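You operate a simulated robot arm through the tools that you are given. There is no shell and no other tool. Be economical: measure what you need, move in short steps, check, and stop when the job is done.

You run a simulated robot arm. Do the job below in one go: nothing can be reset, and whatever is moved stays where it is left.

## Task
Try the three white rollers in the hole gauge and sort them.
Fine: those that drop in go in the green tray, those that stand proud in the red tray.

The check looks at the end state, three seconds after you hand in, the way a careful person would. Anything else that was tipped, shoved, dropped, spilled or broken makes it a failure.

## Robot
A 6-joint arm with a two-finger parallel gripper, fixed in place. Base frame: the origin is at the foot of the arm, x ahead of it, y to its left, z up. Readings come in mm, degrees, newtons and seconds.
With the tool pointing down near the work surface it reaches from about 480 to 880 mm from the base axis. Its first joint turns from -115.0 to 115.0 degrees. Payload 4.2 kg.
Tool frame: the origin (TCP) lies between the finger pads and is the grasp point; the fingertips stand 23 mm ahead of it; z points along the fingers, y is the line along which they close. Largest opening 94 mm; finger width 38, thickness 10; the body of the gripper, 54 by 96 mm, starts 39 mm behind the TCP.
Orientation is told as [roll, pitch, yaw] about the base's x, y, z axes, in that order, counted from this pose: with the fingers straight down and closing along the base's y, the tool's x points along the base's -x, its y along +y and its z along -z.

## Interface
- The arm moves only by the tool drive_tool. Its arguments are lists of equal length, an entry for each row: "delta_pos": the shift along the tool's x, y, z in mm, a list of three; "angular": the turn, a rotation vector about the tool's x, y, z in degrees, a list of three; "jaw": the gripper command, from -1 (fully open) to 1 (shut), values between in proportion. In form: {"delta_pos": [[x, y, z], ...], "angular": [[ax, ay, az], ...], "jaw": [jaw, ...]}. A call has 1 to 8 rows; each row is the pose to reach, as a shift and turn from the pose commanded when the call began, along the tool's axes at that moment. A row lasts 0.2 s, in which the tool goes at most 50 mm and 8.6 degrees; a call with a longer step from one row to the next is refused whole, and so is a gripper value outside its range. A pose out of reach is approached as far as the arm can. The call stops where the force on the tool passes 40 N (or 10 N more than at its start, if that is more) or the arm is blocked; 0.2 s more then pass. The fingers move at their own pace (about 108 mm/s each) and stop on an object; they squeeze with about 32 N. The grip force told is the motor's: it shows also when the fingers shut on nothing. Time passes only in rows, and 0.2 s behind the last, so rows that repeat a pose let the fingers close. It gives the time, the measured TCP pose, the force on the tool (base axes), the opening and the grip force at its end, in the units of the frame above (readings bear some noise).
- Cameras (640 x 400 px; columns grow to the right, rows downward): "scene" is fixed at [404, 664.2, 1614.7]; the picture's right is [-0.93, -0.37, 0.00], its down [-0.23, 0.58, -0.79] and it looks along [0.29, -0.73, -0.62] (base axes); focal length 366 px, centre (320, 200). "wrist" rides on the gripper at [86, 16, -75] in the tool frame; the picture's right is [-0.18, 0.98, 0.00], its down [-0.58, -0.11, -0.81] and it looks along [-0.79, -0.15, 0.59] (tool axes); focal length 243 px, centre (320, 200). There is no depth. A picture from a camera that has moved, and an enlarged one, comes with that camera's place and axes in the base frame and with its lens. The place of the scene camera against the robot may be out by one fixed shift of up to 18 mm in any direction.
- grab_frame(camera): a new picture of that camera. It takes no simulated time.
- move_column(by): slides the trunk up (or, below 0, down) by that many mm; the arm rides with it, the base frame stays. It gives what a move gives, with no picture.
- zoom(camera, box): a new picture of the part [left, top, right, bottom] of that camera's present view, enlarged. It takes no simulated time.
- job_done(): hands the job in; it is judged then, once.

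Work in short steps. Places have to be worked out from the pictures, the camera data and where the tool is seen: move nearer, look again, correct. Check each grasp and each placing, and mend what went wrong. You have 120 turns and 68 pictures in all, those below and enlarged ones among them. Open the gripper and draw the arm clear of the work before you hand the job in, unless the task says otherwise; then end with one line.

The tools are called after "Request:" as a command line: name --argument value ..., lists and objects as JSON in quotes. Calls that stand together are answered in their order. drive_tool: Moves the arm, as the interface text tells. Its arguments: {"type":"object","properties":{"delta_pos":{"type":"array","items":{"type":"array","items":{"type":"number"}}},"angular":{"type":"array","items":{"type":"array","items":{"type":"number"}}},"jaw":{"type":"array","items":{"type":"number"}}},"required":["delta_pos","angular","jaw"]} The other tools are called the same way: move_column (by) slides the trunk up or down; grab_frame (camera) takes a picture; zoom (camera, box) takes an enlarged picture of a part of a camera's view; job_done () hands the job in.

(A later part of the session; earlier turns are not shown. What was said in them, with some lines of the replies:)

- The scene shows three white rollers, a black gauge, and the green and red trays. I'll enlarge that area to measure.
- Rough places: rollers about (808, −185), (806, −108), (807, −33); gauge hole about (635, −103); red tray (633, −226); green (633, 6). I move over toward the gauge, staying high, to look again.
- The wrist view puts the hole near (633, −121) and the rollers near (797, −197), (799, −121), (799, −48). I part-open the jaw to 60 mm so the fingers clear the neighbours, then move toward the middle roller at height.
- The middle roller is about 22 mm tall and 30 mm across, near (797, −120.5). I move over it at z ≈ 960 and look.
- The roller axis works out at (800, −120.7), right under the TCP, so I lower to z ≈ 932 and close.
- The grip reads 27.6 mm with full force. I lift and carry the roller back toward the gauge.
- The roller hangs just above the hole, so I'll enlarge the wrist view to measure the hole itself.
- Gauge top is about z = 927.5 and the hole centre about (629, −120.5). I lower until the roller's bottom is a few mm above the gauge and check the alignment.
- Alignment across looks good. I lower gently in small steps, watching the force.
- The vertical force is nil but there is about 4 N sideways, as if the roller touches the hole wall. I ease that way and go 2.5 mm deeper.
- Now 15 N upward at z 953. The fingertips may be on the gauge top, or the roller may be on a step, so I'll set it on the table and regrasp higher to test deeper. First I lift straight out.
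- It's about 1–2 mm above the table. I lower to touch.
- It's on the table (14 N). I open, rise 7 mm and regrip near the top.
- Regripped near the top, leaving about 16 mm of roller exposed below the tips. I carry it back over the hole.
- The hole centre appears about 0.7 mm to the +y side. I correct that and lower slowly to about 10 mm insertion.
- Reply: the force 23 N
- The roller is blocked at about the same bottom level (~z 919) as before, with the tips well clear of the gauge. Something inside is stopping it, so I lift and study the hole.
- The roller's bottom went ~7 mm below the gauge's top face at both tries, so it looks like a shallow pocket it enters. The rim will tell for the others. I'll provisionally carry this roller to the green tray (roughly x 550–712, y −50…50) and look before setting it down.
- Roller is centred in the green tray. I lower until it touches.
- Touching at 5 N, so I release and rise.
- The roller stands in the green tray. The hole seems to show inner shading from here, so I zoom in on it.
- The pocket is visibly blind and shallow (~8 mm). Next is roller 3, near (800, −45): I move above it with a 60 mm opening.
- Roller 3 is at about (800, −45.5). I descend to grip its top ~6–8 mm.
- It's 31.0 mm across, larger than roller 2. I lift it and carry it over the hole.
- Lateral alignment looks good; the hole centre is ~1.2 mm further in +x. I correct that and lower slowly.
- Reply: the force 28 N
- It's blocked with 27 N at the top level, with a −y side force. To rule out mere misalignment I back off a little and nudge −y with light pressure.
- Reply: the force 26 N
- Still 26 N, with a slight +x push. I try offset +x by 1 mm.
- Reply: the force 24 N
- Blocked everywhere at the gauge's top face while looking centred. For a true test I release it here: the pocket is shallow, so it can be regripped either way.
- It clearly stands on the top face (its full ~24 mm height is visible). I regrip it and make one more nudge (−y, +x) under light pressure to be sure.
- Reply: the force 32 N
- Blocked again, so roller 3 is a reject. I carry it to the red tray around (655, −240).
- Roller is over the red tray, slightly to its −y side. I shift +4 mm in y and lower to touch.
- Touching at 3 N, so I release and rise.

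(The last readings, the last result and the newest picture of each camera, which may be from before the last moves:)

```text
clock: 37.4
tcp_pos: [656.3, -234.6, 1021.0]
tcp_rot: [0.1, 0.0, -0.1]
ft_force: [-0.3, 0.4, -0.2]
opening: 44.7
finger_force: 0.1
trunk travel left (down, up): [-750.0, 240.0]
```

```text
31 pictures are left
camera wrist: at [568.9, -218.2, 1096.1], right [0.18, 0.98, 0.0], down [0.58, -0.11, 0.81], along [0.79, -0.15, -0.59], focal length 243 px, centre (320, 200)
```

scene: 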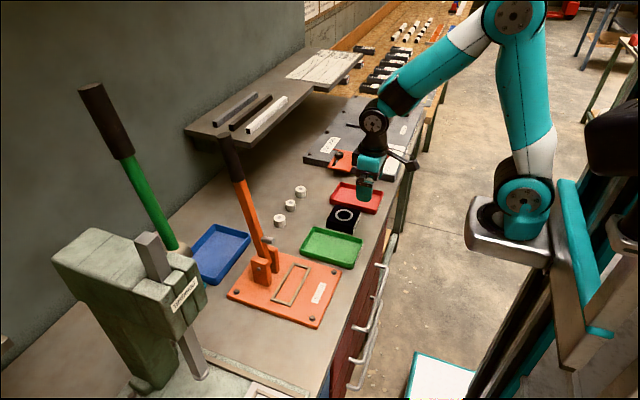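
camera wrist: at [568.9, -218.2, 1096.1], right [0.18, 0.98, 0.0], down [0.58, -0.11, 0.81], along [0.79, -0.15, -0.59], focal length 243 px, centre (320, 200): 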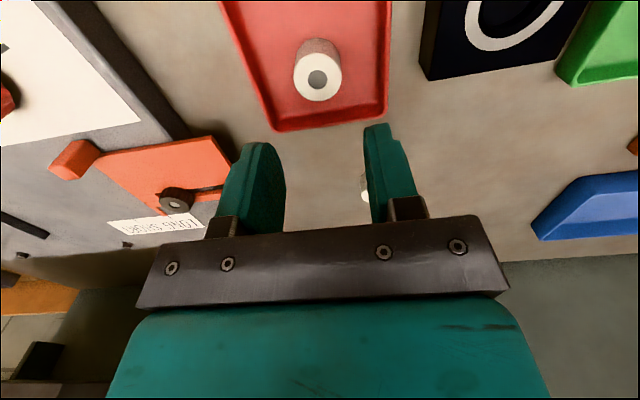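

Roller 3 is in the red tray. Next is roller 1, near (801, −197).

Request:
drive_tool --delta_pos '[[-40, 12, 0], [-80, 24, 0], [-120, 36, 10], [-145, 39, 40], [-145, 39, 55], [-145, 39, 55]]' --angular '[[0, 0, 0], [0, 0, 0], [0, 0, 0], [0, 0, 0], [0, 0, 0], [0, 0, 0]]' --jaw '[-0.28, -0.28, -0.28, -0.28, -0.28, -0.28]'

Request:
grab_frame --camera "wrist"

```text
clock: 38.8
tcp_pos: [800.3, -197.0, 967.1]
tcp_rot: [-0.1, 0.0, 0.0]
ft_force: [-0.2, -0.3, -0.3]
opening: 60.4
finger_force: 0.0
trunk travel left (down, up): [-750.0, 240.0]
```

```text
30 pictures are left
camera wrist: at [713.9, -180.5, 1041.0], right [0.18, 0.98, 0.0], down [0.58, -0.11, 0.81], along [0.79, -0.15, -0.59], focal length 243 px, centre (320, 200)
```

wrist: 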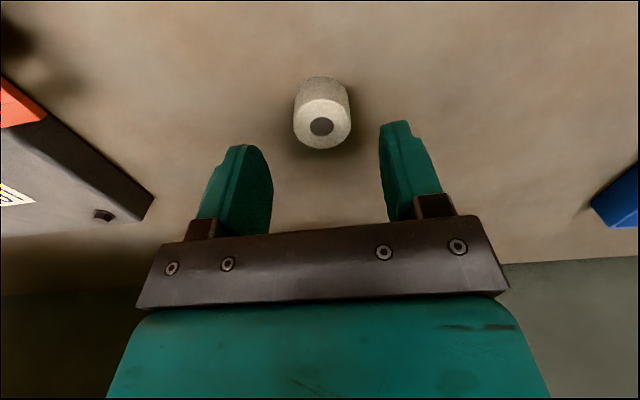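

Well aligned (column 322). I descend and grip near the top.

Request:
drive_tool --delta_pos '[[0, 0, 14], [0, 0, 28], [0, 0, 28], [0, 0, 28], [0, 0, 28], [0, 0, 28]]' --angular '[[0, 0, 0], [0, 0, 0], [0, 0, 0], [0, 0, 0], [0, 0, 0], [0, 0, 0]]' --jaw '[-0.28, -0.28, -0.28, 1, 1, 1]'

Request:
zoom --camera "wrist" --box '[220, 80, 420, 205]'

```text
clock: 40.2
tcp_pos: [800.9, -196.1, 939.3]
tcp_rot: [-0.1, 0.0, 0.0]
ft_force: [1.2, -0.1, 0.0]
opening: 30.8
finger_force: 32.0
trunk travel left (down, up): [-750.0, 240.0]
```

```text
3.20 times, centred on (320, 142) of wrist
camera zoom: at [713.9, -180.8, 1013.7], right [0.18, 0.98, 0.0], down [0.58, -0.11, 0.81], along [0.79, -0.15, -0.59], focal length 776 px, centre (320, 384)
```

zoom: 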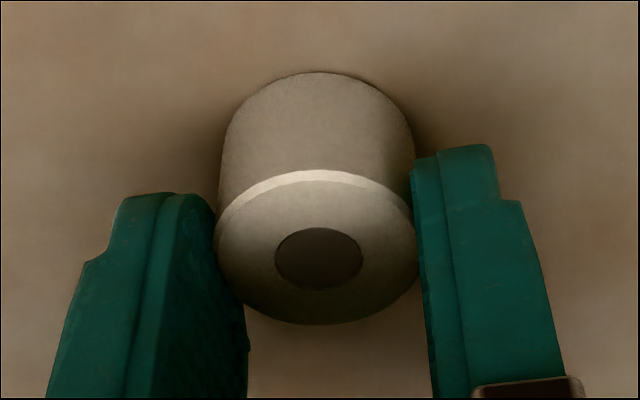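

It reads 30.8 mm, nearly the same as roller 3. I take it to the gauge along the same path.

Request:
drive_tool --delta_pos '[[0, 0, -30], [0, 0, -60], [40, 19, -60], [82, 38, -60], [125, 57, -60], [164, 75, -60], [169.5, 77, -50], [169.5, 77, -34]]' --angular '[[0, 0, 0], [0, 0, 0], [0, 0, 0], [0, 0, 0], [0, 0, 0], [0, 0, 0], [0, 0, 0], [0, 0, 0]]' --jaw '[1, 1, 1, 1, 1, 1, 1, 1]'

Request:
zoom --camera "wrist" --box '[220, 80, 420, 205]'

```text
clock: 42.0
tcp_pos: [631.9, -120.4, 975.5]
tcp_rot: [0.0, 0.0, 0.1]
ft_force: [0.4, -0.4, 0.5]
opening: 31.3
finger_force: 31.8
trunk travel left (down, up): [-750.0, 240.0]
```

```text
3.20 times, centred on (320, 142) of wrist
camera zoom: at [545.2, -104.1, 1049.9], right [0.18, 0.98, 0.0], down [0.58, -0.11, 0.81], along [0.79, -0.15, -0.59], focal length 776 px, centre (320, 384)
```

zoom: 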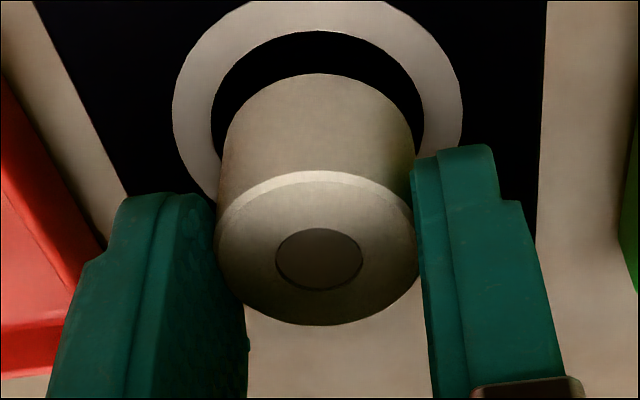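

I lower to just above the face and recheck centring there.

Request:
drive_tool --delta_pos '[[0, 0, 3], [0, 0, 5], [0, 0, 5]]' --angular '[[0, 0, 0], [0, 0, 0], [0, 0, 0]]' --jaw '[1, 1, 1]'

Request:
zoom --camera "wrist" --box '[220, 80, 420, 205]'

Request:
zoom --camera "scene" --box '[325, 194, 361, 225]'

```text
clock: 42.8
tcp_pos: [632.2, -120.2, 970.1]
tcp_rot: [0.0, 0.0, 0.0]
ft_force: [-0.2, 0.3, -0.2]
opening: 31.0
finger_force: 31.9
trunk travel left (down, up): [-750.0, 240.0]
```

```text
3.20 times, centred on (320, 142) of wrist
camera zoom: at [545.1, -104.1, 1043.6], right [0.18, 0.98, 0.0], down [0.58, -0.11, 0.81], along [0.79, -0.15, -0.59], focal length 776 px, centre (320, 384)
```

zoom: 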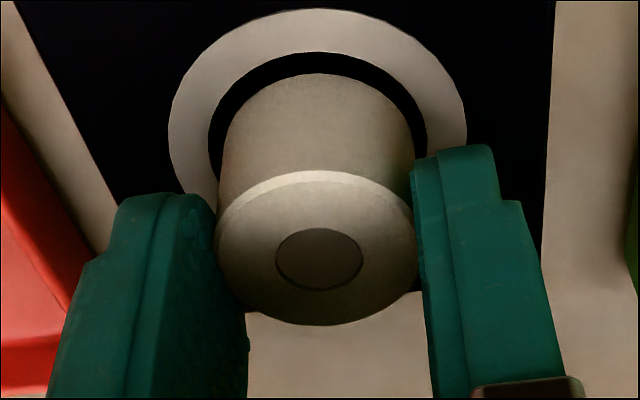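

```text
12.90 times, centred on (343, 210) of scene
camera zoom: at [404.0, 664.2, 1614.7], right [-0.93, -0.37, 0.0], down [-0.23, 0.58, -0.79], along [0.29, -0.73, -0.62], focal length 4725 px, centre (23, 77)
```

zoom: 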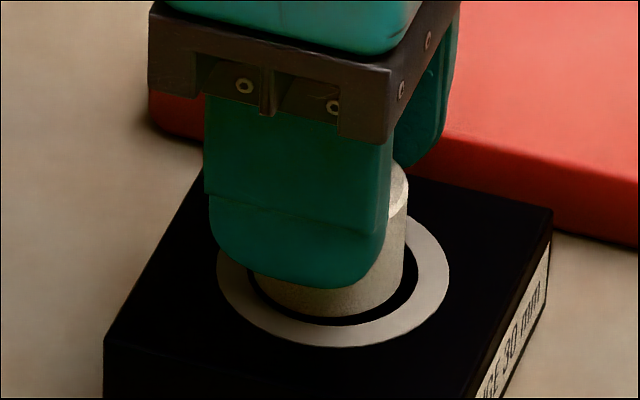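

Scene view shows it ~0.9 mm too far in +x. I correct that and lower.

Request:
drive_tool --delta_pos '[[0.9, 0, 0], [0.9, 0, 1.5], [0.9, 0, 3], [0.9, 0, 4.2], [0.9, 0, 4.2]]' --angular '[[0, 0, 0], [0, 0, 0], [0, 0, 0], [0, 0, 0], [0, 0, 0]]' --jaw '[1, 1, 1, 1, 1]'

Request:
zoom --camera "scene" --box '[325, 194, 361, 225]'

```text
clock: 44.0
tcp_pos: [631.5, -119.9, 966.2]
tcp_rot: [0.0, -0.2, 0.0]
ft_force: [2.8, -2.6, 30.4]
opening: 31.6
finger_force: 32.2
trunk travel left (down, up): [-750.0, 240.0]
```

```text
12.90 times, centred on (343, 210) of scene
camera zoom: at [404.0, 664.2, 1614.7], right [-0.93, -0.37, 0.0], down [-0.23, 0.58, -0.79], along [0.29, -0.73, -0.62], focal length 4725 px, centre (23, 77)
```

zoom: 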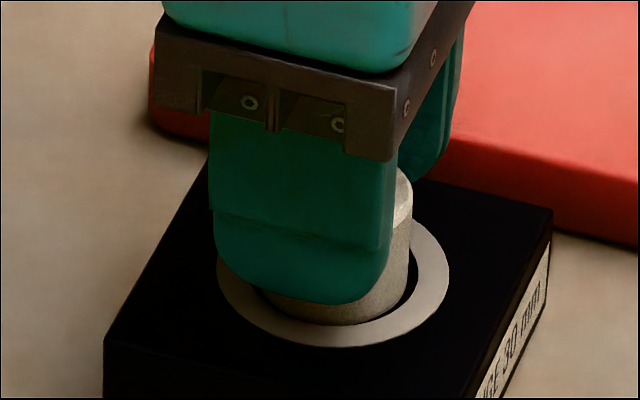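

Also blocked at the face (30 N). I do one nudge check with lighter pressure at another offset (−y) to confirm.

Request:
drive_tool --delta_pos '[[0, 0, -2.5], [0, -1, -2.5], [0, -1, -1], [0, -1, 0.3], [-0.5, -1.3, 0.3], [-0.5, -0.7, 0.3], [0.3, -0.3, 0.3]]' --angular '[[0, 0, 0], [0, 0, 0], [0, 0, 0], [0, 0, 0], [0, 0, 0], [0, 0, 0], [0, 0, 0]]' --jaw '[1, 1, 1, 1, 1, 1, 1]'

```text
clock: 45.6
tcp_pos: [630.5, -119.3, 963.6]
tcp_rot: [0.0, -0.1, 0.0]
ft_force: [9.1, -1.8, 17.7]
opening: 31.1
finger_force: 32.4
trunk travel left (down, up): [-750.0, 240.0]
```

Force eased to 18 N, possibly grip slip, so I release it here and look, as with roller 3.

Request:
drive_tool --delta_pos '[[0, 0, -1.2], [0, 0, -1.2], [0, 0, -1.2], [0, 0, -1.2], [0, 0, -20], [0, 0, -45]]' --angular '[[0, 0, 0], [0, 0, 0], [0, 0, 0], [0, 0, 0], [0, 0, 0], [0, 0, 0]]' --jaw '[1, 0.1, 0.1, 0.1, 0.1, 0.1]'

Request:
zoom --camera "wrist" --box '[220, 40, 420, 165]'

Request:
zoom --camera "scene" --box '[325, 194, 361, 225]'

```text
clock: 47.0
tcp_pos: [629.3, -120.5, 1008.8]
tcp_rot: [0.1, 0.0, 0.0]
ft_force: [-0.6, -0.8, 0.1]
opening: 42.2
finger_force: 0.1
trunk travel left (down, up): [-750.0, 240.0]
```

```text
3.20 times, centred on (320, 102) of wrist
camera zoom: at [542.8, -104.6, 1083.5], right [0.18, 0.98, 0.0], down [0.58, -0.11, 0.81], along [0.79, -0.15, -0.59], focal length 776 px, centre (320, 512)
```

zoom: 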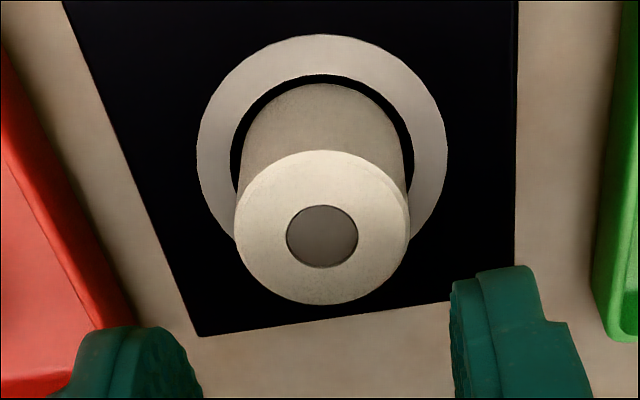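

```text
12.90 times, centred on (343, 210) of scene
camera zoom: at [404.0, 664.2, 1614.7], right [-0.93, -0.37, 0.0], down [-0.23, 0.58, -0.79], along [0.29, -0.73, -0.62], focal length 4725 px, centre (23, 77)
```

zoom: 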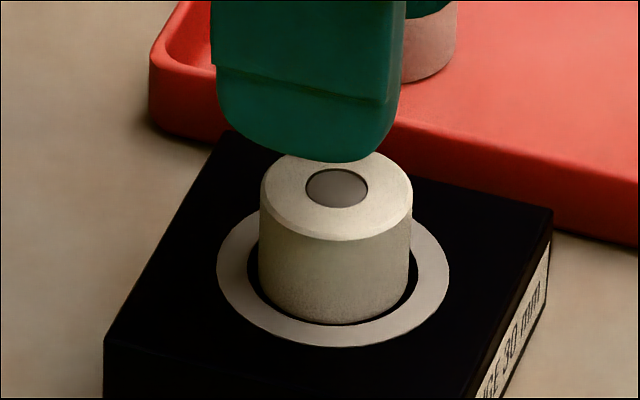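

Same as roller 3: it stands proud on the face. I regrip it and carry it to the red tray at about (600, −232), clear of roller 3.

Request:
drive_tool --delta_pos '[[0, 0, 20], [0, 0, 42.5], [0, 0, 42.5], [0, 0, 42.5], [0, 0, 42.5], [0, 0, 20], [0, 0, -10]]' --angular '[[0, 0, 0], [0, 0, 0], [0, 0, 0], [0, 0, 0], [0, 0, 0], [0, 0, 0], [0, 0, 0]]' --jaw '[0.1, 0.1, 1, 1, 1, 1, 1]'

Request:
drive_tool --delta_pos '[[8, -38, 0], [16, -76, 0], [29, -112, 0], [29, -112, 30], [29, -112, 60], [29, -112, 60]]' --angular '[[0, 0, 0], [0, 0, 0], [0, 0, 0], [0, 0, 0], [0, 0, 0], [0, 0, 0]]' --jaw '[1, 1, 1, 1, 1, 1]'

Request:
grab_frame --camera "wrist"

```text
clock: 48.6
tcp_pos: [629.7, -119.8, 1020.5]
tcp_rot: [0.0, 0.0, 0.1]
ft_force: [0.2, -0.2, -0.5]
opening: 31.2
finger_force: 31.9
trunk travel left (down, up): [-750.0, 240.0]
```

```text
clock: 50.0
tcp_pos: [601.4, -233.1, 956.4]
tcp_rot: [-0.1, 0.0, -0.1]
ft_force: [0.2, -0.3, -1.2]
opening: 31.0
finger_force: 32.0
trunk travel left (down, up): [-750.0, 240.0]
```

```text
22 pictures are left
camera wrist: at [514.6, -216.9, 1031.0], right [0.18, 0.98, 0.0], down [0.58, -0.11, 0.81], along [0.79, -0.15, -0.59], focal length 243 px, centre (320, 200)
```

wrist: 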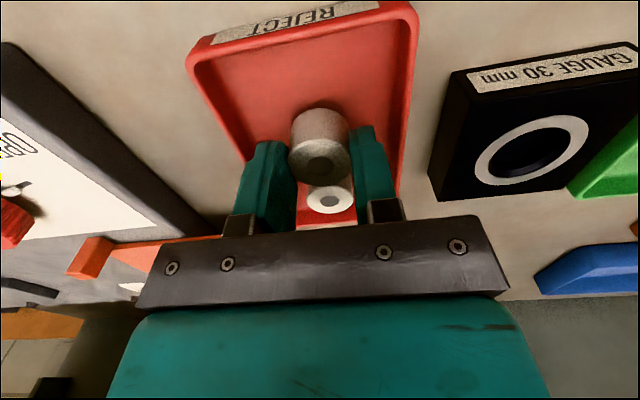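

Well centred in the red tray, with roller 3 clear behind it. I lower to touch.

Request:
drive_tool --delta_pos '[[0, 0, 6], [0, 0, 12], [0, 0, 14.5], [0, 0, 16.5]]' --angular '[[0, 0, 0], [0, 0, 0], [0, 0, 0], [0, 0, 0]]' --jaw '[1, 1, 1, 1]'

```text
clock: 51.0
tcp_pos: [601.9, -231.8, 941.6]
tcp_rot: [0.0, 0.0, 0.0]
ft_force: [0.5, -0.5, -0.3]
opening: 31.2
finger_force: 31.9
trunk travel left (down, up): [-750.0, 240.0]
```

No contact yet, so I lower a little more.

Request:
drive_tool --delta_pos '[[0, 0, 1], [0, 0, 2], [0, 0, 2]]' --angular '[[0, 0, 0], [0, 0, 0], [0, 0, 0]]' --jaw '[1, 1, 1]'

```text
clock: 51.8
tcp_pos: [600.3, -233.2, 941.7]
tcp_rot: [0.0, 0.0, -0.2]
ft_force: [-1.6, 0.1, 20.8]
opening: 31.1
finger_force: 32.3
trunk travel left (down, up): [-750.0, 240.0]
```

Contact. I ease up 1 mm, release and rise.

Request:
drive_tool --delta_pos '[[0, 0, -1.3], [0, 0, -1.3], [0, 0, -1.3], [0, 0, -10], [0, 0, -55], [0, 0, -100]]' --angular '[[0, 0, 0], [0, 0, 0], [0, 0, 0], [0, 0, 0], [0, 0, 0], [0, 0, 0]]' --jaw '[1, 0.05, 0.05, 0.05, 0.05, 0.05]'

Request:
zoom --camera "scene" --box '[260, 160, 400, 270]'

```text
clock: 53.2
tcp_pos: [599.9, -232.5, 1040.1]
tcp_rot: [0.0, 0.0, -0.1]
ft_force: [-0.6, 1.0, -0.9]
opening: 44.6
finger_force: 0.1
trunk travel left (down, up): [-750.0, 240.0]
```

```text
3.64 times, centred on (330, 215) of scene
camera zoom: at [404.0, 664.2, 1614.7], right [-0.93, -0.37, 0.0], down [-0.23, 0.58, -0.79], along [0.29, -0.73, -0.62], focal length 1332 px, centre (284, 146)
```

zoom: 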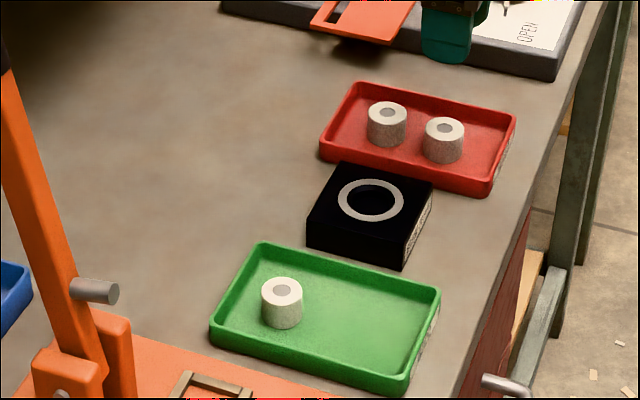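

All three are sorted, with the gauge and trays where they were. I draw the arm up and clear.

Request:
drive_tool --delta_pos '[[0, 0, -45], [20, -20, -90], [50, -50, -115], [80, -78, -118]]' --angular '[[0, 0, 0], [0, 0, 0], [0, 0, 0], [0, 0, 0]]' --jaw '[-1, -1, -1, -1]'

Request:
grab_frame --camera "scene"

```text
refused: row 2 steps farther than a row can; nothing moved
```

```text
20 pictures are left
```

scene: 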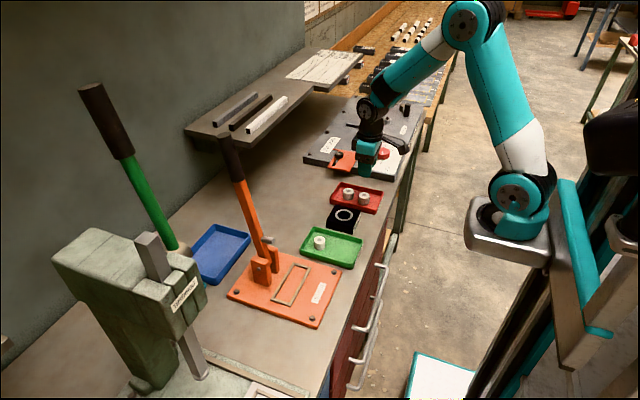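

That call was refused because a step was too long; I repeat it with smaller steps, straight up first.

Request:
drive_tool --delta_pos '[[0, 0, -40], [0, 0, -80], [0, 0, -115], [30, -25, -118], [60, -50, -118], [80, -75, -118]]' --angular '[[0, 0, 0], [0, 0, 0], [0, 0, 0], [0, 0, 0], [0, 0, 0], [0, 0, 0]]' --jaw '[-1, -1, -1, -1, -1, -1]'

Request:
grab_frame --camera "wrist"

```text
clock: 54.6
tcp_pos: [522.1, -308.0, 1158.6]
tcp_rot: [0.0, 0.0, 0.1]
ft_force: [-0.3, 1.1, -0.4]
opening: 94.1
finger_force: 0.0
trunk travel left (down, up): [-750.0, 240.0]
```

```text
19 pictures are left
camera wrist: at [435.1, -291.6, 1232.1], right [0.18, 0.98, 0.0], down [0.58, -0.11, 0.81], along [0.79, -0.15, -0.59], focal length 243 px, centre (320, 200)
```

wrist: 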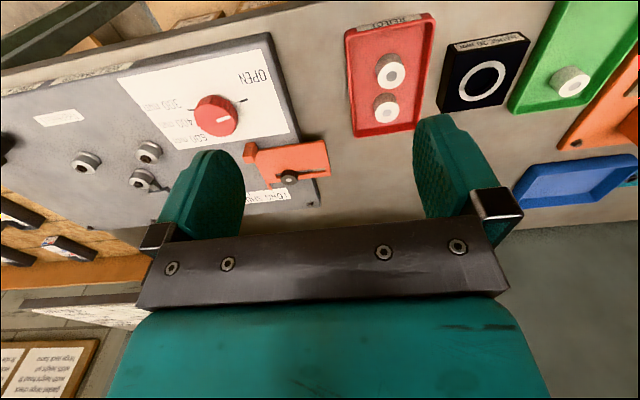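

The arm is clear and open, with two rollers standing in the red tray and one in the green, so I hand in.

Request:
job_done

```text
The job is handed in.
```

I tried all three rollers in the gauge and handed the job in: the narrower one (about 27.5 mm) is in the green tray, and the two wider ones (about 31 mm) are in the red tray. The narrow one went about 7 mm into the hole while still held, and I did not let it go there; the other two stood on the gauge's top face when released.
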